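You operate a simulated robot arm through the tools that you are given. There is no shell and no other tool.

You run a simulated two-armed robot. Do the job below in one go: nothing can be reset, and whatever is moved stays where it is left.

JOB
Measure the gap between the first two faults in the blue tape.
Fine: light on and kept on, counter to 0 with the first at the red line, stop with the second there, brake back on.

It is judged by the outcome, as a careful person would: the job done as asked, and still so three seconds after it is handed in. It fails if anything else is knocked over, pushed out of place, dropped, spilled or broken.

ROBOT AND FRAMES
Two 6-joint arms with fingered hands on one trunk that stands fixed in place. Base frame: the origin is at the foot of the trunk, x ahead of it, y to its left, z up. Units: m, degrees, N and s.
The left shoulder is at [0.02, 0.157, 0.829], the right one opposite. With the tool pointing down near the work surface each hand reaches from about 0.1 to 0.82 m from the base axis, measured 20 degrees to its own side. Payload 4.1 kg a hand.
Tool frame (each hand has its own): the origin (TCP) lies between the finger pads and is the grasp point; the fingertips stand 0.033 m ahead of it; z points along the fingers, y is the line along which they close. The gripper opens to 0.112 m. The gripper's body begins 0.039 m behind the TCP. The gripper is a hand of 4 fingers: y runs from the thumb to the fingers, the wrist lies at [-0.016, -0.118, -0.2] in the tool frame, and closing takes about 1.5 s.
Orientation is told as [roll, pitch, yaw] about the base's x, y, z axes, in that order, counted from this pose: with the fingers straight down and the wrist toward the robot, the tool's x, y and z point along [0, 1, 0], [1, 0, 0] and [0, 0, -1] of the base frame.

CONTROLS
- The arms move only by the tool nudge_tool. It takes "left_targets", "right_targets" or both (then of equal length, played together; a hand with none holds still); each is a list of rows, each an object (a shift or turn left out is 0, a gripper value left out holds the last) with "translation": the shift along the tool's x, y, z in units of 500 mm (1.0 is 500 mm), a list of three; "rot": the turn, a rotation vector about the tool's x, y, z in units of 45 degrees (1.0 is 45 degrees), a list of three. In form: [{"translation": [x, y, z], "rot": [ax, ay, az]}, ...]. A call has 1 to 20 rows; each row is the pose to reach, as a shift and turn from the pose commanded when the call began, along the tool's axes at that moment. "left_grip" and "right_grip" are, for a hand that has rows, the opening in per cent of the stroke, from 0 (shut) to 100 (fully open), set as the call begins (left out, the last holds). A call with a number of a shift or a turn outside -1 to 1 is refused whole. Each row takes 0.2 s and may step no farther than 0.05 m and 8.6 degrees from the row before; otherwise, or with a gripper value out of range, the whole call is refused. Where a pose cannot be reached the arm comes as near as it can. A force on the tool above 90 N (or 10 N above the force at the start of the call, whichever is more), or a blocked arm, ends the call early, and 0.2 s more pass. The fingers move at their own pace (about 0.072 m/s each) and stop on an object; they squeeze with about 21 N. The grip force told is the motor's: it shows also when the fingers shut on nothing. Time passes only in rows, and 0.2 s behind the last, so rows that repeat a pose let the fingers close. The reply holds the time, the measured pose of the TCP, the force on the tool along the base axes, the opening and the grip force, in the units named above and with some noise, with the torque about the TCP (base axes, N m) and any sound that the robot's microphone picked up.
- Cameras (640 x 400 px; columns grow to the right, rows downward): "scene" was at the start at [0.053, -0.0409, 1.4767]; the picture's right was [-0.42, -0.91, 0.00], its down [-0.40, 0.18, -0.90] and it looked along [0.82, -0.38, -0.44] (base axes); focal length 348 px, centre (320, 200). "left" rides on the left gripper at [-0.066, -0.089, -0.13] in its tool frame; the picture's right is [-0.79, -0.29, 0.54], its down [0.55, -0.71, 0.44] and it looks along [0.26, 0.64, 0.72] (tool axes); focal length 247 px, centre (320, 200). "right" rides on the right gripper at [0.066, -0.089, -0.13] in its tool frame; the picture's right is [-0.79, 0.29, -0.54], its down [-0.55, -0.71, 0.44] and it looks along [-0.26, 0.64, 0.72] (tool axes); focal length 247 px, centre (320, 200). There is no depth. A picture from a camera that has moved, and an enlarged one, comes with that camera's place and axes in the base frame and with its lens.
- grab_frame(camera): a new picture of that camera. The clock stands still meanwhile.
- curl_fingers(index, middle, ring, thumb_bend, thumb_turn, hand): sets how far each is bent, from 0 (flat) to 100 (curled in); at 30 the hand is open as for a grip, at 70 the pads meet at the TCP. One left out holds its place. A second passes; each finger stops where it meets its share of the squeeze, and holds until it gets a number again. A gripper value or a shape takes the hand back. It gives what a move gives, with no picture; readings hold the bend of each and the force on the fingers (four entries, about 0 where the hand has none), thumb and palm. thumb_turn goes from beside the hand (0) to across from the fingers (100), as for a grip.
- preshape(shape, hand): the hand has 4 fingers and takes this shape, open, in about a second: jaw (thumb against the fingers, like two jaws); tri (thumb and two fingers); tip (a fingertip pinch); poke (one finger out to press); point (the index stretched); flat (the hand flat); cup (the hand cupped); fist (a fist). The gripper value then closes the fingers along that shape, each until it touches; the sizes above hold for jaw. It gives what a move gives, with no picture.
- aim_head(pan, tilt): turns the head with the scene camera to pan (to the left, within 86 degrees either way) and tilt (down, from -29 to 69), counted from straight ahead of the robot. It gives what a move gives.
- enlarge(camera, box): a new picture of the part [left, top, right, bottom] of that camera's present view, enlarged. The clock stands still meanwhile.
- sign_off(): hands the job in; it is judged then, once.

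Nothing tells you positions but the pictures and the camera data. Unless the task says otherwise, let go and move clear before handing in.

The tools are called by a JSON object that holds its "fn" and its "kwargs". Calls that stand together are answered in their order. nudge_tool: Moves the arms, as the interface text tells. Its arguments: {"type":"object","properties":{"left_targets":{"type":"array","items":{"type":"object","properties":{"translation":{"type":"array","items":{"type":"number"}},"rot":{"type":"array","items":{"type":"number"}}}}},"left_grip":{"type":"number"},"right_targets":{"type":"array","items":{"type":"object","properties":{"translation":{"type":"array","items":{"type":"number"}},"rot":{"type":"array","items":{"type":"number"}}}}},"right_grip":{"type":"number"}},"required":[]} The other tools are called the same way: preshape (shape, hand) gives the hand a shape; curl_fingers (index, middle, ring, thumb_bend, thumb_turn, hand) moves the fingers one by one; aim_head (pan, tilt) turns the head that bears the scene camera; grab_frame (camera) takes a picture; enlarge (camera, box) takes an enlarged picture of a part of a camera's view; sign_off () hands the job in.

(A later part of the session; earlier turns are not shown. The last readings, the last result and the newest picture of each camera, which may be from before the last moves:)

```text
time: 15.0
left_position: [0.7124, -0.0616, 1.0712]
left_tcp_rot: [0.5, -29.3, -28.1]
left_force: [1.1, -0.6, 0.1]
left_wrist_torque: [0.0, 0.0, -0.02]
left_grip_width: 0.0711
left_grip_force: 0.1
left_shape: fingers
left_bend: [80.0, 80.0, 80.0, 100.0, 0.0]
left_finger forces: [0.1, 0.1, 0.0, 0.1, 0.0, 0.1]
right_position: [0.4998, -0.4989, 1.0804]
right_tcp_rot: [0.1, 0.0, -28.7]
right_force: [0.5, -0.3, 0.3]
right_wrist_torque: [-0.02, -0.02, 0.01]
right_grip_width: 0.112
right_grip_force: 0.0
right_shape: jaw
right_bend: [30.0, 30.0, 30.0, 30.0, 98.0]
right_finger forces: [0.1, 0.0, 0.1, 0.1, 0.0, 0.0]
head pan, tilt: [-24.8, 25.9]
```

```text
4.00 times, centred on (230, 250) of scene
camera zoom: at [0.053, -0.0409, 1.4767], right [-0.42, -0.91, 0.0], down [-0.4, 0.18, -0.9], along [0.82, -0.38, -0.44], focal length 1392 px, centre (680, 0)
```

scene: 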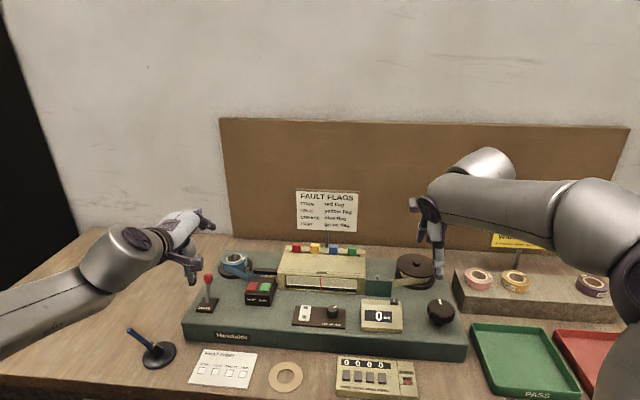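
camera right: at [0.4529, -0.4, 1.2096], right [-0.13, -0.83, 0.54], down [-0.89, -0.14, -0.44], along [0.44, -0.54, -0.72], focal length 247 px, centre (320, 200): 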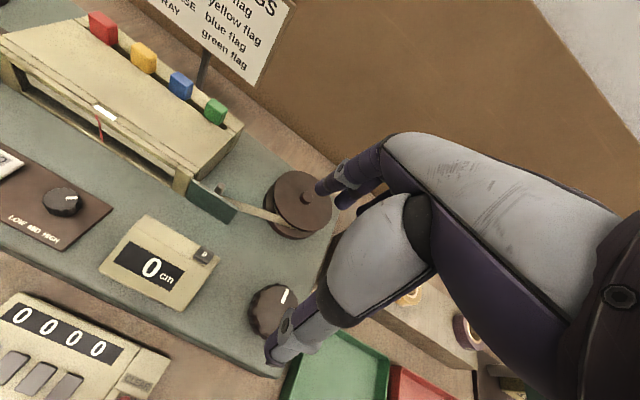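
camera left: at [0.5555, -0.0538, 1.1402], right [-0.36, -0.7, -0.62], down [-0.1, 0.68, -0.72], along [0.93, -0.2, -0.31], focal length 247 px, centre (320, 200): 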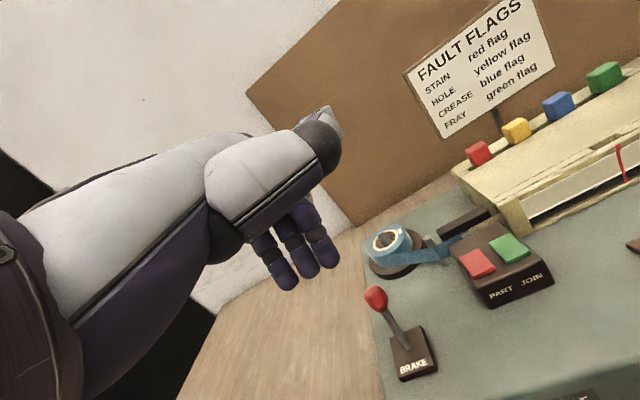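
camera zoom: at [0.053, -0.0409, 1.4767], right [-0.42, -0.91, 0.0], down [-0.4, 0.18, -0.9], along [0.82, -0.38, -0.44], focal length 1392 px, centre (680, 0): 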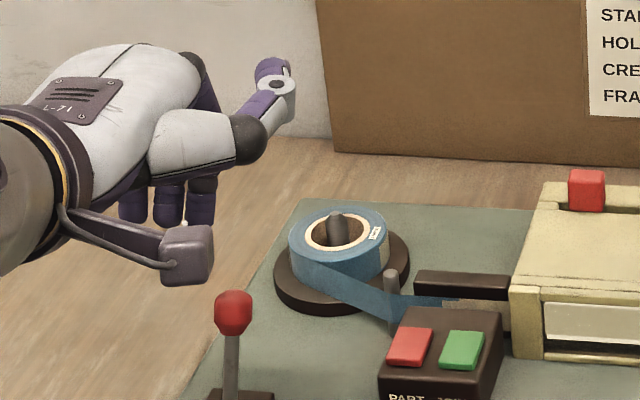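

That hook is clean: fingers hang down and the thumb is folded out of the way. I'll move it to just above and behind the ball and check reach.

{"fn": "nudge_tool", "kwargs": {"left_targets": [{"translation": [-0.001, 0.03, 0.05]}, {"translation": [-0.002, 0.06, 0.1]}, {"translation": [-0.0036, 0.0784, 0.1494]}, {"translation": [-0.0036, 0.0784, 0.1494]}]}}

{"fn": "grab_frame", "kwargs": {"camera": "left"}}

{"fn": "enlarge", "kwargs": {"camera": "scene", "box": [160, 220, 300, 320]}}

{"fn": "grab_frame", "kwargs": {"camera": "right"}}

```text
time: 16.0
left_position: [0.7729, -0.096, 1.025]
left_tcp_rot: [-0.1, -30.3, -28.9]
left_force: [-0.2, 0.4, 0.9]
left_wrist_torque: [-0.04, 0.01, 0.01]
left_grip_width: 0.0707
left_grip_force: 0.1
left_shape: fingers
left_bend: [80.0, 80.0, 80.0, 100.0, 0.0]
left_finger forces: [0.0, 0.0, 0.0, 0.0, 0.0, 0.1]
left hand out of reach, approached as far as the arm can: row 1
right_position: [0.5001, -0.4994, 1.0807]
right_tcp_rot: [0.1, 0.0, -28.7]
right_force: [0.2, 0.0, -0.2]
right_wrist_torque: [-0.01, -0.01, -0.02]
right_grip_width: 0.1117
right_grip_force: 0.0
right_shape: jaw
right_bend: [30.0, 30.0, 30.0, 30.0, 98.0]
right_finger forces: [0.0, 0.0, 0.0, 0.0, 0.1, 0.1]
head pan, tilt: [-24.8, 25.9]
```

```text
taken
camera left: at [0.6161, -0.0849, 1.0926], right [-0.36, -0.71, -0.61], down [-0.08, 0.67, -0.74], along [0.93, -0.22, -0.3], focal length 247 px, centre (320, 200)
```

left: 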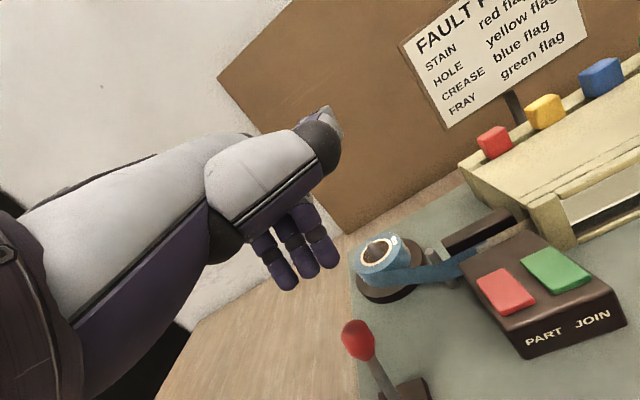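

```text
4.00 times, centred on (230, 270) of scene
camera zoom: at [0.053, -0.0409, 1.4767], right [-0.42, -0.91, 0.0], down [-0.4, 0.18, -0.9], along [0.82, -0.38, -0.44], focal length 1392 px, centre (680, -80)
```

zoom: 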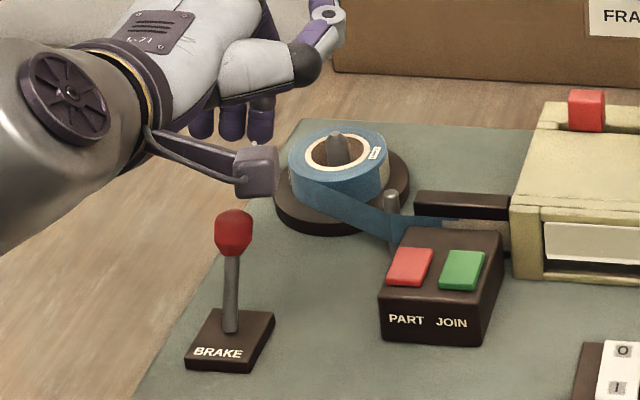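

```text
taken
camera right: at [0.4529, -0.4, 1.2097], right [-0.13, -0.83, 0.54], down [-0.89, -0.14, -0.44], along [0.44, -0.54, -0.72], focal length 247 px, centre (320, 200)
```

right: 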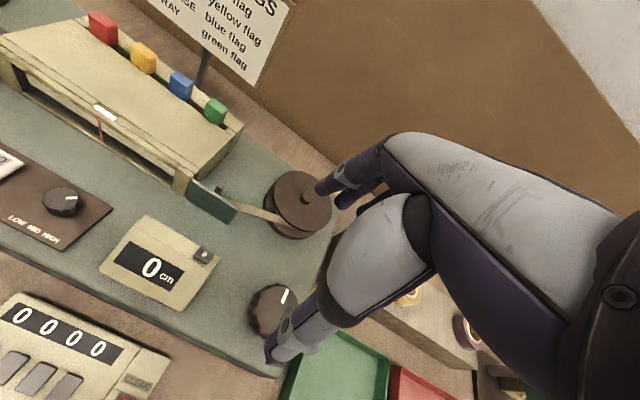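

The fingertips hang directly behind the ball line, in line with it. I'll lower them 60 mm behind the ball.

{"fn": "nudge_tool", "kwargs": {"left_targets": [{"translation": [0, 0.01, 0.006]}, {"translation": [0, -0.008, 0.042]}, {"translation": [0, -0.028, 0.076]}, {"translation": [0, -0.0504, 0.1094]}, {"translation": [0, -0.0504, 0.1094]}]}}

{"fn": "grab_frame", "kwargs": {"camera": "left"}}

{"fn": "enlarge", "kwargs": {"camera": "scene", "box": [160, 220, 300, 320]}}

```text
time: 17.2
left_position: [0.7793, -0.1, 0.9966]
left_tcp_rot: [0.0, -29.9, -28.7]
left_force: [0.1, -0.7, -1.4]
left_wrist_torque: [0.01, 0.0, 0.01]
left_grip_width: 0.0712
left_grip_force: 0.1
left_shape: fingers
left_bend: [80.0, 80.0, 80.0, 100.0, 0.0]
left_finger forces: [0.0, 0.0, 0.0, 0.1, 0.0, 0.0]
left hand out of reach, approached as far as the arm can: row 1, 3, 4, 5
right_position: [0.5005, -0.4998, 1.079]
right_tcp_rot: [0.0, 0.0, -28.7]
right_force: [-0.7, -0.4, -0.2]
right_wrist_torque: [0.02, 0.0, 0.01]
right_grip_width: 0.1116
right_grip_force: 0.1
right_shape: jaw
right_bend: [30.0, 30.0, 30.0, 30.0, 98.0]
right_finger forces: [0.0, 0.0, 0.0, 0.1, 0.0, 0.0]
head pan, tilt: [-24.8, 25.9]
```

```text
taken
camera left: at [0.6226, -0.0903, 1.0642], right [-0.36, -0.7, -0.61], down [-0.08, 0.68, -0.73], along [0.93, -0.21, -0.3], focal length 247 px, centre (320, 200)
```

left: 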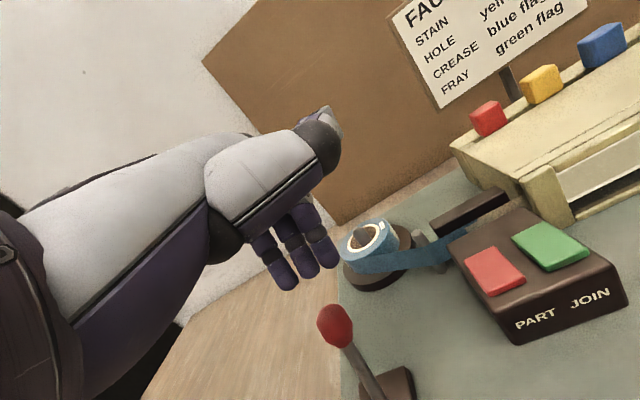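

```text
4.00 times, centred on (230, 270) of scene
camera zoom: at [0.053, -0.0409, 1.4767], right [-0.42, -0.91, 0.0], down [-0.4, 0.18, -0.9], along [0.82, -0.38, -0.44], focal length 1392 px, centre (680, -80)
```

zoom: 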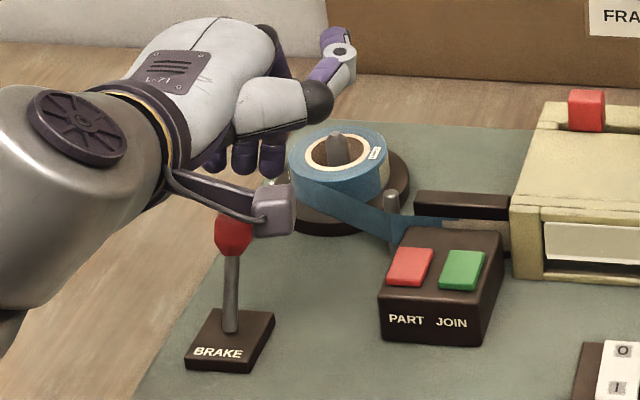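

The arm stopped about 30 mm short of the wanted depth (out of reach in this orientation). I'll look at the arm and try other tilts here, while still above the ball.

{"fn": "grab_frame", "kwargs": {"camera": "scene"}}

{"fn": "nudge_tool", "kwargs": {"left_targets": [{"translation": [0, 0.025, -0.043], "rot": [0.0, 0, 0]}, {"translation": [0, 0.025, -0.043], "rot": [-0.17, 0, 0]}, {"translation": [0, 0.025, -0.043], "rot": [-0.33, 0, 0]}, {"translation": [0, 0.025, -0.043], "rot": [-0.33, 0, 0]}]}}

{"fn": "grab_frame", "kwargs": {"camera": "scene"}}

```text
taken
```

scene: 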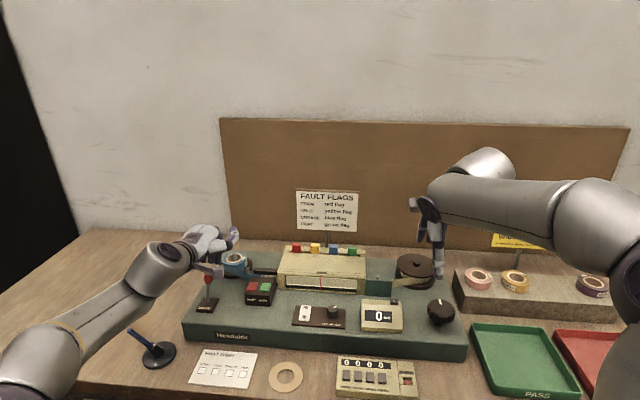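

```text
time: 18.2
left_position: [0.7813, -0.1219, 1.0531]
left_tcp_rot: [-1.4, -34.6, -31.5]
left_force: [-0.4, -0.1, 0.2]
left_wrist_torque: [0.0, -0.01, -0.01]
left_grip_width: 0.0708
left_grip_force: 0.1
left_shape: fingers
left_bend: [80.0, 80.0, 80.0, 100.0, 0.0]
left_finger forces: [0.0, 0.0, 0.1, 0.0, 0.0, 0.0]
left hand out of reach, approached as far as the arm can: row 1, 2, 3
right_position: [0.5009, -0.4997, 1.0786]
right_tcp_rot: [0.0, 0.0, -28.7]
right_force: [0.3, 0.1, 0.5]
right_wrist_torque: [0.02, 0.01, -0.01]
right_grip_width: 0.1121
right_grip_force: 0.1
right_shape: jaw
right_bend: [30.0, 30.0, 30.0, 30.0, 98.0]
right_finger forces: [0.1, 0.0, 0.0, 0.1, 0.1, 0.0]
head pan, tilt: [-24.8, 25.9]
```

```text
taken
```

scene: 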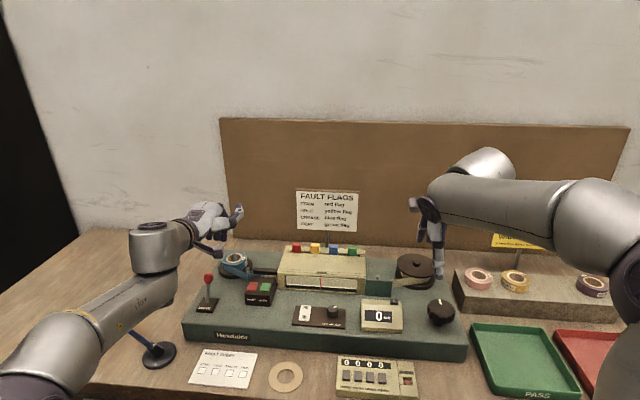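

More tilt is less reachable. I'll try less tilt (about 20°) at a safe height above the ball.

{"fn": "nudge_tool", "kwargs": {"left_targets": [{"translation": [0, 0.014, -0.014], "rot": [0.14, 0, 0]}, {"translation": [0, 0.014, -0.014], "rot": [0.28, 0, 0]}, {"translation": [0, 0.014, -0.014], "rot": [0.42, 0, 0]}, {"translation": [0, 0.014, -0.014], "rot": [0.556, 0, 0]}, {"translation": [0, 0.014, -0.014], "rot": [0.556, 0, 0]}]}}

{"fn": "grab_frame", "kwargs": {"camera": "scene"}}

{"fn": "grab_frame", "kwargs": {"camera": "left"}}

```text
time: 19.4
left_position: [0.7812, -0.1009, 1.0311]
left_tcp_rot: [0.0, -32.2, -28.8]
left_force: [0.8, -0.2, -0.8]
left_wrist_torque: [0.03, -0.02, 0.03]
left_grip_width: 0.0709
left_grip_force: 0.1
left_shape: fingers
left_bend: [80.0, 80.0, 80.0, 100.0, 0.0]
left_finger forces: [0.0, 0.1, 0.1, 0.0, 0.0, 0.0]
left hand out of reach, approached as far as the arm can: row 1, 3, 4, 5
right_position: [0.4998, -0.4997, 1.0799]
right_tcp_rot: [0.0, -0.1, -28.6]
right_force: [-0.8, 0.4, 0.3]
right_wrist_torque: [-0.01, -0.02, 0.01]
right_grip_width: 0.112
right_grip_force: 0.1
right_shape: jaw
right_bend: [30.0, 30.0, 30.0, 30.0, 98.0]
right_finger forces: [0.1, 0.0, 0.0, 0.0, 0.0, 0.1]
head pan, tilt: [-24.8, 25.9]
```

```text
taken
```

scene: 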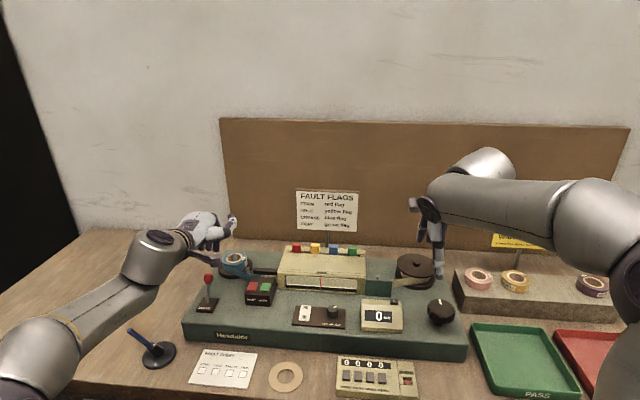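

```text
taken
camera left: at [0.6214, -0.0886, 1.0937], right [-0.34, -0.72, -0.61], down [-0.06, 0.66, -0.75], along [0.94, -0.22, -0.27], focal length 247 px, centre (320, 200)
```

left: 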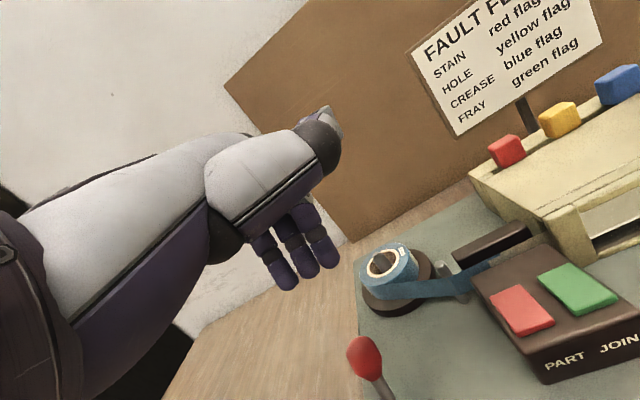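

The limits are unclear, so I'll turn the head to see the whole left arm's posture before choosing another approach.

{"fn": "aim_head", "kwargs": {"pan": 10, "tilt": 40}}

{"fn": "grab_frame", "kwargs": {"camera": "scene"}}

```text
time: 20.4
left_position: [0.7814, -0.0996, 1.0316]
left_tcp_rot: [0.0, -32.2, -28.8]
left_force: [0.3, -1.0, -0.3]
left_wrist_torque: [0.01, 0.01, 0.0]
left_grip_width: 0.0708
left_grip_force: 0.0
left_shape: fingers
left_bend: [80.0, 80.0, 80.0, 100.0, 0.0]
left_finger forces: [0.1, 0.0, 0.0, 0.1, 0.0, 0.1]
right_position: [0.5004, -0.499, 1.079]
right_tcp_rot: [0.1, 0.0, -28.7]
right_force: [0.1, 0.2, -0.2]
right_wrist_torque: [-0.03, 0.03, 0.01]
right_grip_width: 0.1119
right_grip_force: 0.0
right_shape: jaw
right_bend: [30.0, 30.0, 30.0, 30.0, 98.0]
right_finger forces: [0.0, 0.0, 0.0, 0.0, 0.0, 0.0]
head pan, tilt: [10.0, 40.0]
```

```text
taken
```

scene: 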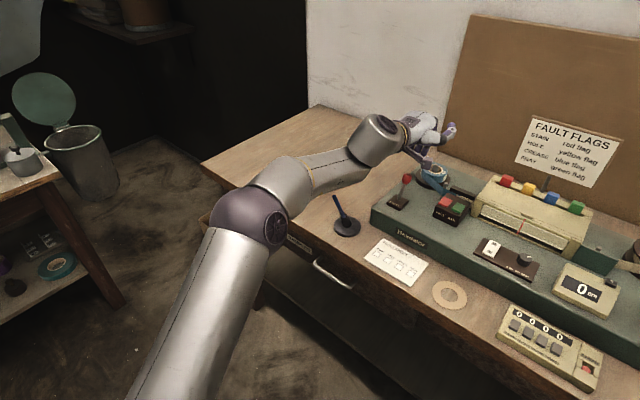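

I'll test a yaw nearer the shoulder line (about -15°), which should ease the wrist, staying above the ball.

{"fn": "nudge_tool", "kwargs": {"left_targets": [{"translation": [0, 0, 0], "rot": [0, 0.08, -0.13]}, {"translation": [0, 0, 0], "rot": [0, 0.165, -0.264]}, {"translation": [0, 0, 0], "rot": [0, 0.165, -0.264]}]}}

```text
time: 21.2
left_position: [0.781, -0.1012, 1.0316]
left_tcp_rot: [-0.1, -32.1, -14.6]
left_force: [-1.3, -0.1, -0.5]
left_wrist_torque: [0.0, 0.0, 0.0]
left_grip_width: 0.071
left_grip_force: 0.0
left_shape: fingers
left_bend: [80.0, 80.0, 80.0, 100.0, 0.0]
left_finger forces: [0.0, 0.0, 0.0, 0.0, 0.1, 0.0]
right_position: [0.4996, -0.499, 1.0787]
right_tcp_rot: [0.0, 0.0, -28.7]
right_force: [0.4, 0.5, 0.1]
right_wrist_torque: [-0.04, 0.01, 0.01]
right_grip_width: 0.1118
right_grip_force: 0.0
right_shape: jaw
right_bend: [30.0, 30.0, 30.0, 30.0, 98.0]
right_finger forces: [0.0, 0.0, 0.1, 0.0, 0.1, 0.1]
head pan, tilt: [10.0, 40.0]
```

That yaw works without complaint. Now I'll lower the hook behind the ball.

{"fn": "nudge_tool", "kwargs": {"left_targets": [{"translation": [0.001, -0.026, 0.036]}, {"translation": [0.002, -0.053, 0.072]}, {"translation": [0.003, -0.079, 0.1086]}, {"translation": [0.003, -0.079, 0.1086]}]}}

{"fn": "grab_frame", "kwargs": {"camera": "left"}}

{"fn": "enlarge", "kwargs": {"camera": "scene", "box": [340, 90, 500, 230]}}

```text
time: 22.2
left_position: [0.7772, -0.0991, 0.9693]
left_tcp_rot: [0.0, -32.7, -14.5]
left_force: [3.6, -1.8, 17.7]
left_wrist_torque: [0.34, -0.09, -0.07]
left_grip_width: 0.0706
left_grip_force: 8.5
left_shape: fingers
left_bend: [80.0, 81.0, 81.0, 100.0, 0.0]
left_finger forces: [0.0, 6.2, 10.4, 0.1, 0.1, 0.0]
right_position: [0.4992, -0.4995, 1.0801]
right_tcp_rot: [0.0, 0.0, -28.7]
right_force: [0.5, -0.1, 0.1]
right_wrist_torque: [0.01, 0.01, -0.02]
right_grip_width: 0.1117
right_grip_force: 0.0
right_shape: jaw
right_bend: [30.0, 30.0, 30.0, 30.0, 98.0]
right_finger forces: [0.0, 0.0, 0.0, 0.1, 0.0, 0.1]
head pan, tilt: [10.0, 40.0]
```

```text
taken
camera left: at [0.6188, -0.1251, 1.0303], right [-0.15, -0.78, -0.61], down [-0.21, 0.63, -0.75], along [0.97, 0.01, -0.26], focal length 247 px, centre (320, 200)
```

left: 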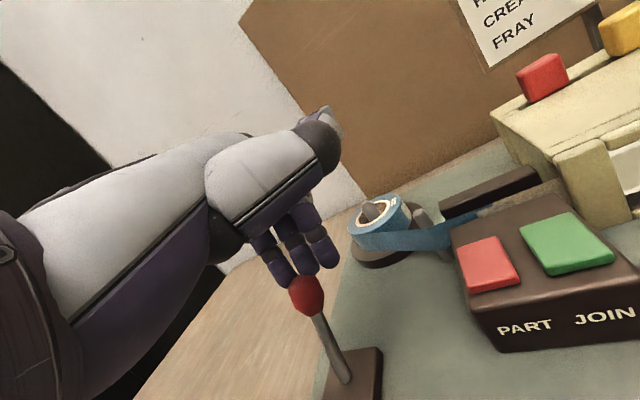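

```text
2.86 times, centred on (420, 160) of scene
camera zoom: at [0.0529, 0.0124, 1.4549], right [0.17, -0.98, 0.0], down [-0.63, -0.11, -0.77], along [0.75, 0.13, -0.64], focal length 994 px, centre (34, 314)
```

zoom: 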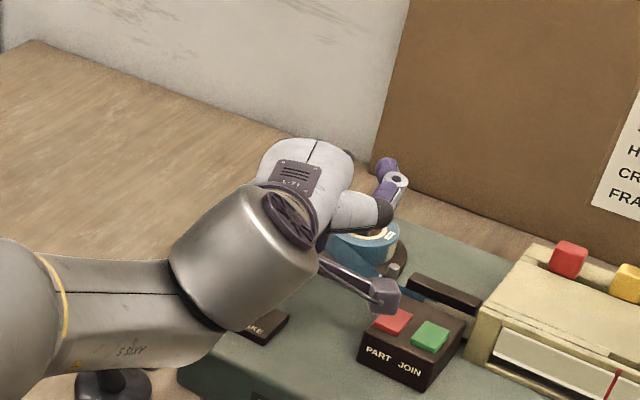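

The middle and ring tips touched the top of the ball, so it is farther out than I had it: about (0.779, -0.076, 0.938). I'll lift, move 3 cm farther, and check.

{"fn": "nudge_tool", "kwargs": {"left_targets": [{"translation": [0, 0.048, -0.076]}, {"translation": [0.02, 0.07, -0.06]}, {"translation": [0.036, 0.086, -0.043]}, {"translation": [0.036, 0.086, -0.043]}]}}

{"fn": "grab_frame", "kwargs": {"camera": "left"}}

{"fn": "enlarge", "kwargs": {"camera": "scene", "box": [340, 90, 500, 230]}}

```text
time: 23.2
left_position: [0.8041, -0.0869, 1.0053]
left_tcp_rot: [0.0, -32.1, -14.7]
left_force: [0.0, -0.5, 0.1]
left_wrist_torque: [0.01, 0.02, -0.01]
left_grip_width: 0.0709
left_grip_force: 0.1
left_shape: fingers
left_bend: [80.0, 80.0, 80.0, 100.0, 0.0]
left_finger forces: [0.1, 0.0, 0.1, 0.0, 0.0, 0.0]
right_position: [0.5021, -0.4993, 1.0785]
right_tcp_rot: [0.1, -0.1, -28.7]
right_force: [-0.2, -0.5, 0.5]
right_wrist_torque: [-0.01, 0.0, -0.01]
right_grip_width: 0.1118
right_grip_force: 0.1
right_shape: jaw
right_bend: [30.0, 30.0, 30.0, 30.0, 98.0]
right_finger forces: [0.0, 0.0, 0.0, 0.1, 0.1, 0.1]
head pan, tilt: [10.0, 40.0]
```

```text
taken
camera left: at [0.6474, -0.1137, 1.0676], right [-0.16, -0.78, -0.61], down [-0.22, 0.63, -0.75], along [0.96, 0.01, -0.27], focal length 247 px, centre (320, 200)
```

left: 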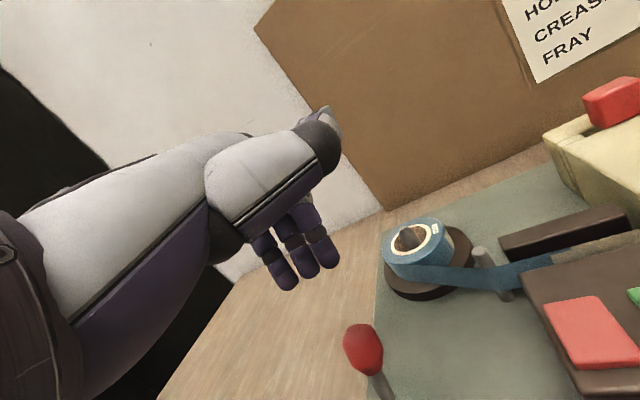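

```text
2.86 times, centred on (420, 160) of scene
camera zoom: at [0.0533, 0.0125, 1.4549], right [0.17, -0.98, 0.0], down [-0.63, -0.11, -0.77], along [0.75, 0.13, -0.64], focal length 994 px, centre (34, 314)
```

zoom: 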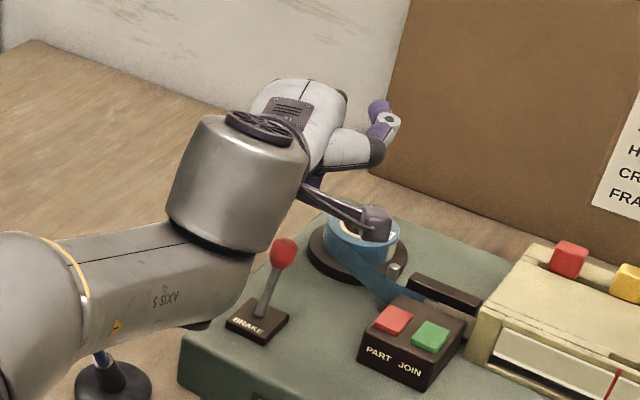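

The ball is now clear below and in front of the fingertips; I need about 12 mm more to the right. Then I'll lower behind it.

{"fn": "nudge_tool", "kwargs": {"left_targets": [{"translation": [-0.0248, 0.0, 0.0]}, {"translation": [-0.0248, -0.02, 0.031]}, {"translation": [-0.0248, -0.04, 0.062]}, {"translation": [-0.0248, -0.0598, 0.093]}, {"translation": [-0.0248, -0.0598, 0.093]}]}}

{"fn": "grab_frame", "kwargs": {"camera": "left"}}

{"fn": "enlarge", "kwargs": {"camera": "scene", "box": [340, 90, 500, 230]}}

```text
time: 24.4
left_position: [0.8018, -0.0996, 0.9506]
left_tcp_rot: [-0.1, -32.2, -14.7]
left_force: [-0.2, 0.0, 0.0]
left_wrist_torque: [-0.01, -0.01, -0.02]
left_grip_width: 0.0708
left_grip_force: 0.1
left_shape: fingers
left_bend: [80.0, 80.0, 80.0, 100.0, 0.0]
left_finger forces: [0.0, 0.0, 0.1, 0.0, 0.1, 0.0]
right_position: [0.4997, -0.4988, 1.0799]
right_tcp_rot: [0.0, 0.0, -28.7]
right_force: [0.4, 0.3, -0.2]
right_wrist_torque: [0.01, 0.0, -0.01]
right_grip_width: 0.1118
right_grip_force: 0.1
right_shape: jaw
right_bend: [30.0, 30.0, 30.0, 30.0, 98.0]
right_finger forces: [0.0, 0.0, 0.0, 0.0, 0.0, 0.0]
head pan, tilt: [10.0, 40.0]
```

```text
taken
camera left: at [0.644, -0.1254, 1.0123], right [-0.16, -0.78, -0.61], down [-0.22, 0.63, -0.75], along [0.96, 0.01, -0.27], focal length 247 px, centre (320, 200)
```

left: 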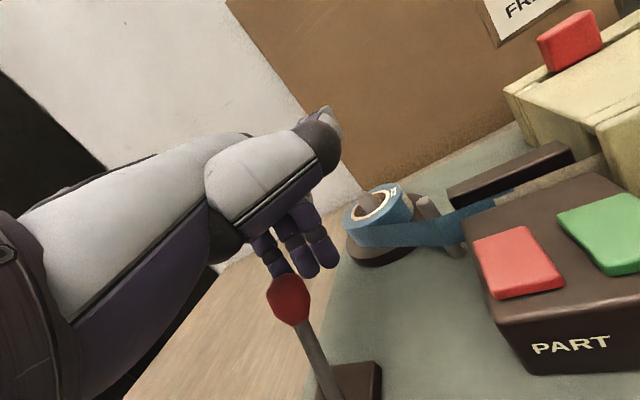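

```text
2.86 times, centred on (420, 160) of scene
camera zoom: at [0.0533, 0.0125, 1.4549], right [0.17, -0.98, 0.0], down [-0.63, -0.11, -0.77], along [0.75, 0.13, -0.64], focal length 994 px, centre (34, 314)
```

zoom: 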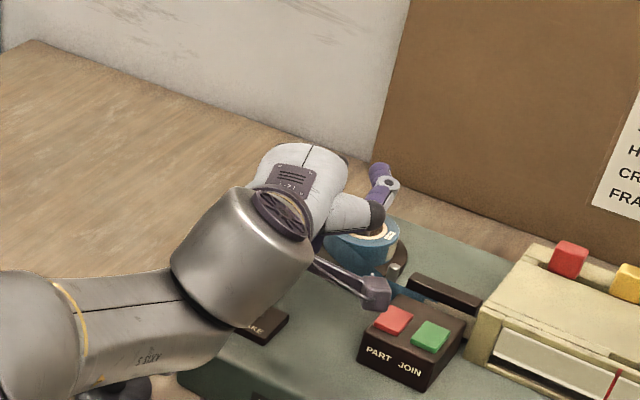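

The fingers are behind the ball with no contact force. I'll pull the lever toward the operator in small steps.

{"fn": "nudge_tool", "kwargs": {"left_targets": [{"translation": [0.0057, -0.0226, 0.0]}, {"translation": [0.0114, -0.0388, -0.0102]}, {"translation": [0.0171, -0.055, -0.0204]}, {"translation": [0.0228, -0.0713, -0.0306]}, {"translation": [0.0286, -0.0876, -0.0408]}, {"translation": [0.0286, -0.0876, -0.0408]}]}}

{"fn": "grab_frame", "kwargs": {"camera": "left"}}

{"fn": "enlarge", "kwargs": {"camera": "scene", "box": [340, 90, 500, 230]}}

```text
time: 25.8
left_position: [0.7586, -0.072, 0.9449]
left_tcp_rot: [-0.1, -32.2, -14.6]
left_force: [0.9, 0.0, 0.7]
left_wrist_torque: [-0.01, 0.02, 0.01]
left_grip_width: 0.071
left_grip_force: 0.2
left_shape: fingers
left_bend: [80.0, 80.0, 80.0, 100.0, 0.0]
left_finger forces: [0.0, 0.4, 0.0, 0.0, 0.0, 0.0]
right_position: [0.5001, -0.4995, 1.0787]
right_tcp_rot: [0.1, 0.0, -28.7]
right_force: [-0.1, 0.4, -0.6]
right_wrist_torque: [0.04, -0.02, 0.02]
right_grip_width: 0.1116
right_grip_force: 0.0
right_shape: jaw
right_bend: [30.0, 30.0, 30.0, 30.0, 98.0]
right_finger forces: [0.1, 0.1, 0.0, 0.1, 0.1, 0.1]
head pan, tilt: [10.0, 40.0]
```

```text
taken
camera left: at [0.6008, -0.0995, 1.0064], right [-0.16, -0.78, -0.61], down [-0.22, 0.63, -0.75], along [0.96, 0.01, -0.27], focal length 247 px, centre (320, 200)
```

left: 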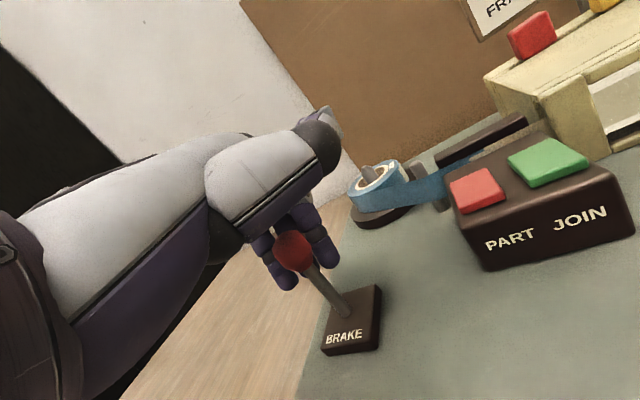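

```text
2.86 times, centred on (420, 160) of scene
camera zoom: at [0.0533, 0.0125, 1.4548], right [0.17, -0.98, 0.0], down [-0.63, -0.11, -0.77], along [0.75, 0.13, -0.64], focal length 994 px, centre (34, 314)
```

zoom: 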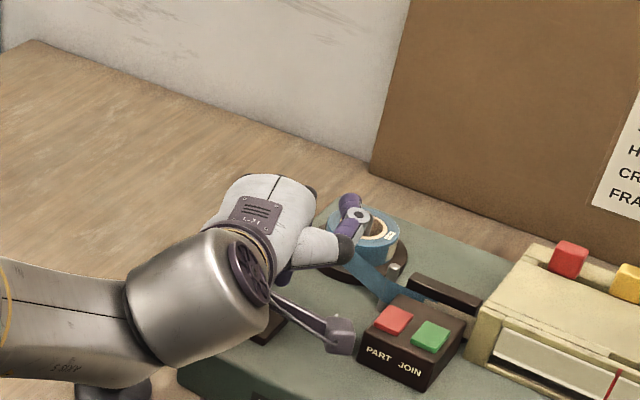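

The lever is following the finger with little force. I'll pull further until it clicks or resists.

{"fn": "nudge_tool", "kwargs": {"left_targets": [{"translation": [0.0057, -0.0162, -0.0102]}, {"translation": [0.0114, -0.0325, -0.0204]}, {"translation": [0.0171, -0.0487, -0.0306]}, {"translation": [0.0171, -0.0487, -0.0306]}]}}

{"fn": "grab_frame", "kwargs": {"camera": "left"}}

```text
time: 26.8
left_position: [0.7331, -0.0586, 0.9451]
left_tcp_rot: [0.0, -32.2, -14.7]
left_force: [6.8, -5.1, 2.6]
left_wrist_torque: [-0.08, -0.14, -0.03]
left_grip_width: 0.0699
left_grip_force: 4.7
left_shape: fingers
left_bend: [79.0, 78.0, 80.0, 100.0, 0.0]
left_finger forces: [5.0, 4.2, 0.0, 0.0, 0.1, 0.0]
right_position: [0.4995, -0.5004, 1.0788]
right_tcp_rot: [0.0, 0.0, -28.7]
right_force: [0.4, 0.5, 0.3]
right_wrist_torque: [0.01, 0.0, -0.05]
right_grip_width: 0.1121
right_grip_force: 0.0
right_shape: jaw
right_bend: [30.0, 30.0, 30.0, 30.0, 98.0]
right_finger forces: [0.0, 0.0, 0.0, 0.0, 0.1, 0.0]
head pan, tilt: [10.0, 40.0]
```

```text
taken
camera left: at [0.5752, -0.0844, 1.0071], right [-0.16, -0.78, -0.61], down [-0.22, 0.63, -0.75], along [0.96, 0.01, -0.27], focal length 247 px, centre (320, 200)
```

left: 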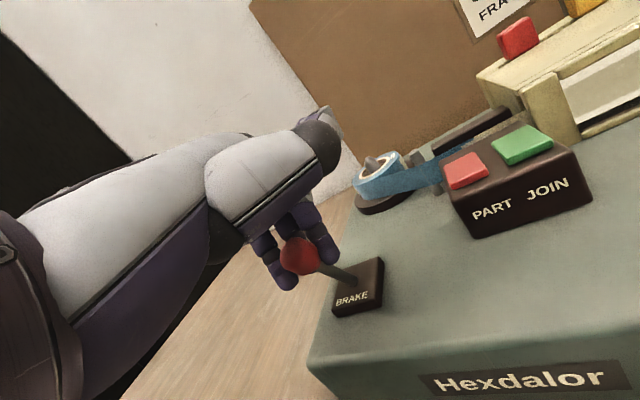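

It now meets a stop (about 8 N), leaning toward me. I'll ease off and see if it stays.

{"fn": "nudge_tool", "kwargs": {"left_targets": [{"translation": [-0.0057, 0.0162, 0.0102]}, {"translation": [-0.0114, 0.0325, 0.0204]}, {"translation": [-0.0171, 0.0487, 0.0306]}, {"translation": [-0.0171, 0.0487, 0.0306]}]}}

{"fn": "grab_frame", "kwargs": {"camera": "left"}}

```text
time: 27.8
left_position: [0.7591, -0.0737, 0.9424]
left_tcp_rot: [-0.1, -32.3, -14.7]
left_force: [0.1, 0.5, -0.3]
left_wrist_torque: [-0.01, 0.0, 0.0]
left_grip_width: 0.0709
left_grip_force: 0.0
left_shape: fingers
left_bend: [80.0, 80.0, 80.0, 100.0, 0.0]
left_finger forces: [0.0, 0.0, 0.1, 0.0, 0.0, 0.1]
right_position: [0.5006, -0.5003, 1.0791]
right_tcp_rot: [0.0, 0.0, -28.7]
right_force: [0.0, 0.1, 0.0]
right_wrist_torque: [-0.02, 0.03, 0.04]
right_grip_width: 0.1118
right_grip_force: 0.1
right_shape: jaw
right_bend: [30.0, 30.0, 30.0, 30.0, 98.0]
right_finger forces: [0.1, 0.0, 0.1, 0.0, 0.0, 0.0]
head pan, tilt: [10.0, 40.0]
```

```text
taken
camera left: at [0.6011, -0.1, 1.0067], right [-0.16, -0.78, -0.61], down [-0.22, 0.63, -0.75], along [0.96, 0.01, -0.27], focal length 247 px, centre (320, 200)
```

left: 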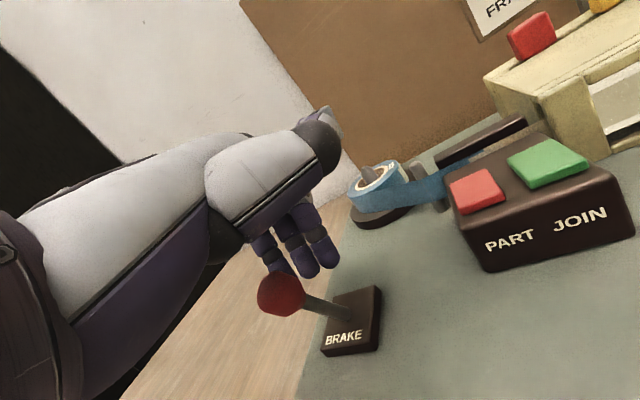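

The lever stays toward me, so the brake should be off. I'll raise the left hand clear and turn the head back to the machine.

{"fn": "nudge_tool", "kwargs": {"left_targets": [{"translation": [0, 0.037, -0.06]}, {"translation": [0, 0.0744, -0.1186]}, {"translation": [0.04, 0.0744, -0.1186]}, {"translation": [0.04, 0.0744, -0.1186]}]}}

{"fn": "aim_head", "kwargs": {"pan": -28, "tilt": 32}}

{"fn": "grab_frame", "kwargs": {"camera": "scene"}}

{"fn": "enlarge", "kwargs": {"camera": "right", "box": [200, 220, 360, 380]}}

```text
time: 28.8
left_position: [0.7618, -0.0539, 1.0158]
left_tcp_rot: [-0.2, -32.2, -14.7]
left_force: [-0.2, -0.2, -0.3]
left_wrist_torque: [-0.03, 0.03, -0.01]
left_grip_width: 0.0708
left_grip_force: 0.2
left_shape: fingers
left_bend: [80.0, 80.0, 80.0, 100.0, 0.0]
left_finger forces: [0.1, 0.1, 0.1, 0.0, 0.0, 0.0]
right_position: [0.5004, -0.4992, 1.0784]
right_tcp_rot: [0.0, 0.1, -28.7]
right_force: [0.5, -0.3, 0.4]
right_wrist_torque: [0.02, -0.02, -0.01]
right_grip_width: 0.1119
right_grip_force: 0.0
right_shape: jaw
right_bend: [30.0, 30.0, 30.0, 30.0, 98.0]
right_finger forces: [0.0, 0.0, 0.0, 0.1, 0.0, 0.0]
head pan, tilt: [10.0, 40.0]
```

```text
time: 29.9
left_position: [0.7634, -0.0533, 1.0149]
left_tcp_rot: [-0.1, -32.2, -14.7]
left_force: [0.9, 0.9, -0.3]
left_wrist_torque: [0.0, -0.02, 0.03]
left_grip_width: 0.0707
left_grip_force: 0.1
left_shape: fingers
left_bend: [80.0, 80.0, 80.0, 100.0, 0.0]
left_finger forces: [0.1, 0.0, 0.1, 0.0, 0.0, 0.1]
right_position: [0.5001, -0.4992, 1.0799]
right_tcp_rot: [0.1, 0.0, -28.7]
right_force: [-0.1, -0.9, 0.4]
right_wrist_torque: [-0.01, 0.0, 0.01]
right_grip_width: 0.1118
right_grip_force: 0.2
right_shape: jaw
right_bend: [30.0, 30.0, 30.0, 30.0, 98.0]
right_finger forces: [0.0, 0.1, 0.0, 0.1, 0.0, 0.0]
head pan, tilt: [-28.0, 32.0]
```

```text
taken
```

scene: 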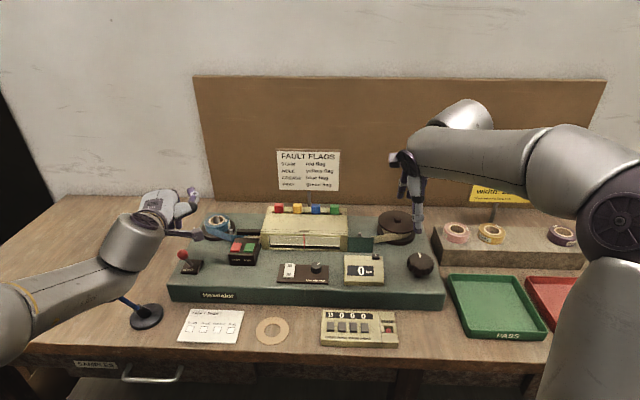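

```text
2.50 times, centred on (280, 300) of right
camera zoom: at [0.4529, -0.4, 1.2097], right [-0.13, -0.83, 0.54], down [-0.89, -0.14, -0.44], along [0.44, -0.54, -0.72], focal length 617 px, centre (420, -50)
```

zoom: 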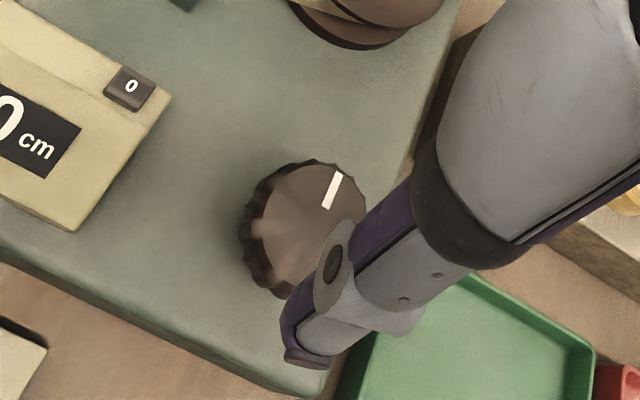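

The lever now leans toward me and the knob's top centre works out to about (0.472, -0.5255, 0.929). I'll bring the right hand above the knob and check alignment.

{"fn": "nudge_tool", "kwargs": {"right_targets": [{"translation": [-0.037, -0.012, 0.0]}, {"translation": [-0.0732, -0.0244, 0.05]}, {"translation": [-0.0732, -0.0244, 0.11]}, {"translation": [-0.0732, -0.0244, 0.17]}, {"translation": [-0.0732, -0.0244, 0.17]}], "right_grip": 85}}

{"fn": "enlarge", "kwargs": {"camera": "right", "box": [200, 150, 440, 380]}}

{"fn": "enlarge", "kwargs": {"camera": "scene", "box": [330, 160, 490, 290]}}

```text
time: 31.1
left_position: [0.7638, -0.0534, 1.0157]
left_tcp_rot: [0.0, -32.1, -14.7]
left_force: [0.4, -0.3, 1.0]
left_wrist_torque: [-0.01, 0.02, -0.01]
left_grip_width: 0.071
left_grip_force: 0.1
left_shape: fingers
left_bend: [80.0, 80.0, 80.0, 100.0, 0.0]
left_finger forces: [0.1, 0.0, 0.0, 0.0, 0.1, 0.0]
right_position: [0.4708, -0.5262, 0.9933]
right_tcp_rot: [-0.1, -0.1, -28.8]
right_force: [0.1, 0.2, -0.5]
right_wrist_torque: [0.02, -0.02, 0.02]
right_grip_width: 0.0954
right_grip_force: 0.1
right_shape: jaw
right_bend: [26.0, 33.0, 31.0, 46.0, 98.0]
right_finger forces: [0.0, 0.1, 0.0, 0.1, 0.0, 0.1]
head pan, tilt: [-28.0, 32.0]
```

```text
1.74 times, centred on (320, 265) of right
camera zoom: at [0.4239, -0.4262, 1.1234], right [-0.13, -0.83, 0.54], down [-0.89, -0.14, -0.44], along [0.44, -0.54, -0.72], focal length 430 px, centre (320, 87)
```

zoom: 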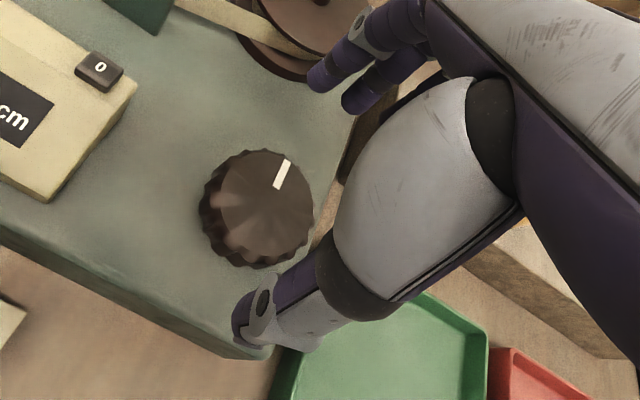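

```text
3.08 times, centred on (410, 225) of scene
camera zoom: at [0.0486, -0.0443, 1.4671], right [-0.47, -0.88, 0.0], down [-0.47, 0.25, -0.85], along [0.75, -0.4, -0.53], focal length 1070 px, centre (43, 123)
```

zoom: 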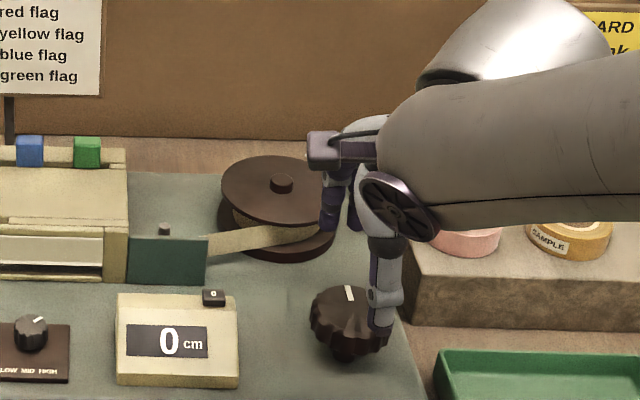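

The hand is centred over the knob within a few mm. I'll lower onto it and close the grip.

{"fn": "nudge_tool", "kwargs": {"right_targets": [{"translation": [0.0044, -0.0024, 0.04]}, {"translation": [0.0044, -0.0024, 0.08]}, {"translation": [0.0044, -0.0024, 0.108]}, {"translation": [0.0044, -0.0024, 0.108]}]}}

{"fn": "enlarge", "kwargs": {"camera": "scene", "box": [330, 160, 490, 290]}}

{"fn": "enlarge", "kwargs": {"camera": "right", "box": [200, 150, 440, 380]}}

```text
time: 32.0
left_position: [0.7632, -0.0539, 1.0156]
left_tcp_rot: [-0.1, -32.3, -14.7]
left_force: [0.0, 0.1, 0.3]
left_wrist_torque: [-0.01, 0.02, 0.0]
left_grip_width: 0.0706
left_grip_force: 0.0
left_shape: fingers
left_bend: [80.0, 80.0, 80.0, 100.0, 0.0]
left_finger forces: [0.0, 0.0, 0.1, 0.0, 0.0, 0.0]
right_position: [0.4724, -0.5234, 0.9398]
right_tcp_rot: [0.0, 0.0, -28.7]
right_force: [0.0, 0.0, 0.1]
right_wrist_torque: [-0.01, 0.01, -0.02]
right_grip_width: 0.0954
right_grip_force: 0.2
right_shape: jaw
right_bend: [26.0, 33.0, 31.0, 46.0, 98.0]
right_finger forces: [0.0, 0.0, 0.0, 0.1, 0.1, 0.0]
head pan, tilt: [-28.0, 32.0]
```

```text
3.08 times, centred on (410, 225) of scene
camera zoom: at [0.0487, -0.0443, 1.4671], right [-0.47, -0.88, 0.0], down [-0.47, 0.25, -0.85], along [0.75, -0.4, -0.53], focal length 1070 px, centre (43, 123)
```

zoom: 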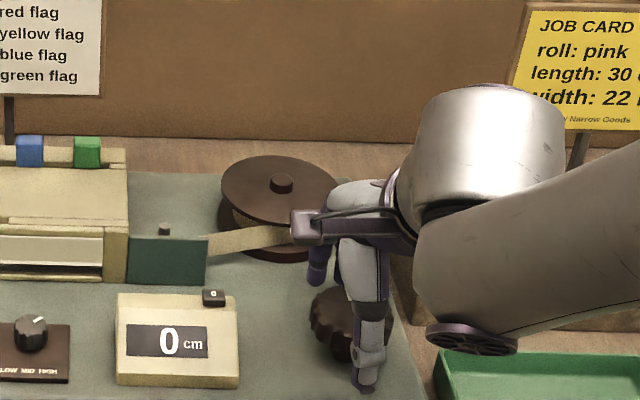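

```text
1.74 times, centred on (320, 265) of right
camera zoom: at [0.4248, -0.424, 1.0694], right [-0.13, -0.83, 0.54], down [-0.89, -0.14, -0.44], along [0.44, -0.54, -0.72], focal length 430 px, centre (320, 87)
```

zoom: 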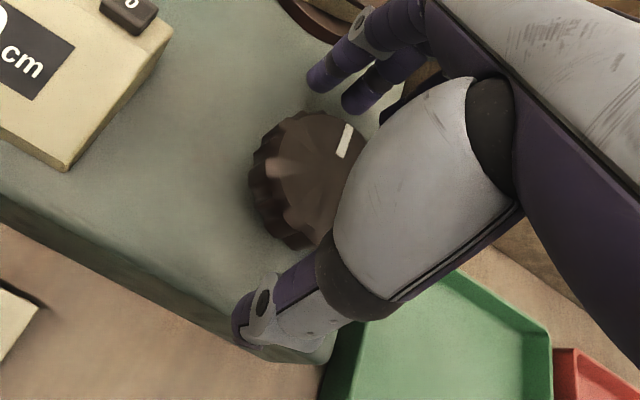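

The knob sits between thumb and fingers. I'll close on it.

{"fn": "nudge_tool", "kwargs": {"right_targets": [{"translation": [0, 0, 0]}, {"translation": [0, 0, 0]}, {"translation": [0, 0, 0]}, {"translation": [0, 0, 0]}, {"translation": [0, 0, 0]}, {"translation": [0, 0, 0]}, {"translation": [0, 0, 0]}], "right_grip": 0}}

{"fn": "enlarge", "kwargs": {"camera": "right", "box": [200, 150, 440, 380]}}

{"fn": "grab_frame", "kwargs": {"camera": "scene"}}

```text
time: 33.6
left_position: [0.7637, -0.0533, 1.0146]
left_tcp_rot: [-0.2, -32.2, -14.7]
left_force: [0.6, -0.1, 1.0]
left_wrist_torque: [-0.01, 0.04, 0.02]
left_grip_width: 0.071
left_grip_force: 0.0
left_shape: fingers
left_bend: [80.0, 80.0, 80.0, 100.0, 0.0]
left_finger forces: [0.1, 0.0, 0.0, 0.0, 0.0, 0.0]
right_position: [0.4722, -0.5238, 0.9407]
right_tcp_rot: [0.0, -0.1, -28.6]
right_force: [-1.5, 1.9, -1.6]
right_wrist_torque: [0.09, 0.06, 0.03]
right_grip_width: 0.0506
right_grip_force: 20.7
right_shape: jaw
right_bend: [76.0, 44.0, 47.0, 72.0, 100.0]
right_finger forces: [10.5, 6.0, 0.0, 0.0, 19.1, 0.0]
head pan, tilt: [-28.0, 32.0]
```

```text
1.74 times, centred on (320, 265) of right
camera zoom: at [0.4248, -0.4239, 1.0695], right [-0.13, -0.83, 0.54], down [-0.89, -0.14, -0.43], along [0.44, -0.54, -0.72], focal length 430 px, centre (320, 87)
```

zoom: 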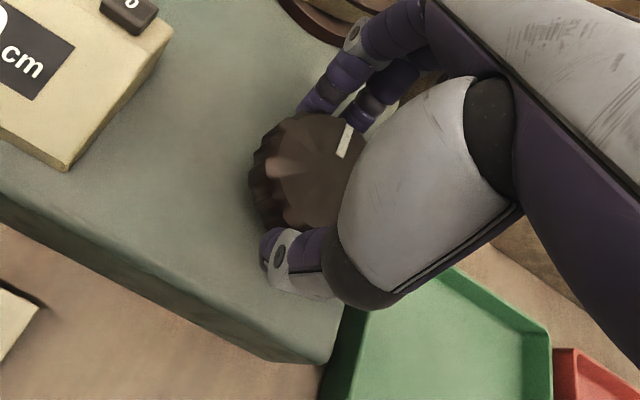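

```text
taken
```

scene: 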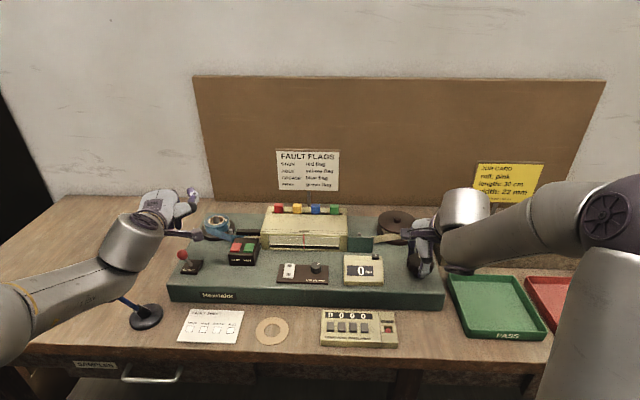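

It's gripped (20 N). I'll test-turn about 25° clockwise seen from above and watch the counter and tape.

{"fn": "nudge_tool", "kwargs": {"right_targets": [{"rot": [0, 0, 0.14]}, {"rot": [0, 0, 0.28]}, {"rot": [0, 0, 0.42]}, {"rot": [0, 0, 0.556]}, {"rot": [0, 0, 0.556]}]}}

{"fn": "enlarge", "kwargs": {"camera": "scene", "box": [240, 190, 460, 310]}}

{"fn": "enlarge", "kwargs": {"camera": "right", "box": [200, 150, 440, 380]}}

```text
time: 34.9
left_position: [0.7642, -0.0529, 1.0148]
left_tcp_rot: [-0.1, -32.2, -14.7]
left_force: [0.4, 0.5, 1.2]
left_wrist_torque: [-0.02, -0.02, -0.01]
left_grip_width: 0.0706
left_grip_force: 0.1
left_shape: fingers
left_bend: [80.0, 80.0, 80.0, 100.0, 0.0]
left_finger forces: [0.0, 0.1, 0.0, 0.1, 0.0, 0.1]
right_position: [0.4721, -0.5237, 0.9394]
right_tcp_rot: [-0.1, 0.0, -53.8]
right_force: [8.1, 0.5, -4.4]
right_wrist_torque: [-0.07, -0.23, 0.04]
right_grip_width: 0.0504
right_grip_force: 20.6
right_shape: jaw
right_bend: [76.0, 44.0, 47.0, 73.0, 100.0]
right_finger forces: [14.1, 7.6, 0.0, 0.0, 17.5, 0.0]
head pan, tilt: [-28.0, 32.0]
```

```text
2.91 times, centred on (350, 250) of scene
camera zoom: at [0.0491, -0.0444, 1.467], right [-0.47, -0.88, 0.0], down [-0.47, 0.25, -0.85], along [0.75, -0.4, -0.53], focal length 1012 px, centre (233, 54)
```

zoom: 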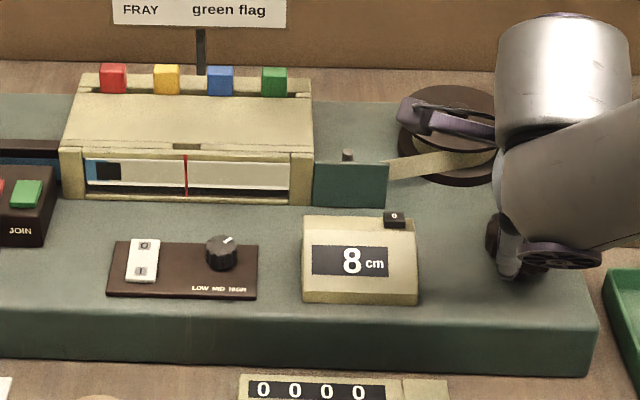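

```text
1.74 times, centred on (320, 265) of right
camera zoom: at [0.4717, -0.4138, 1.0699], right [-0.47, -0.7, 0.54], down [-0.87, 0.25, -0.44], along [0.17, -0.67, -0.72], focal length 430 px, centre (320, 87)
```

zoom: 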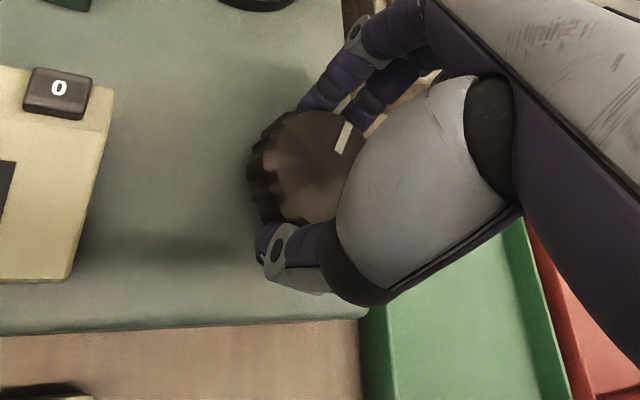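

Clockwise is right: 25° gave 8 cm, and the blue tape is entering at the left of the window with something dark on it. I'll zoom in.

{"fn": "enlarge", "kwargs": {"camera": "scene", "box": [255, 225, 355, 265]}}

```text
6.40 times, centred on (305, 245) of scene
camera zoom: at [0.0491, -0.0444, 1.467], right [-0.47, -0.88, 0.0], down [-0.47, 0.25, -0.85], along [0.75, -0.4, -0.53], focal length 2226 px, centre (416, -88)
```

zoom: 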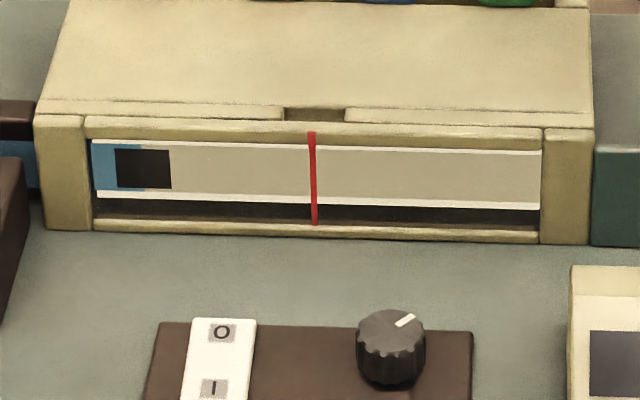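

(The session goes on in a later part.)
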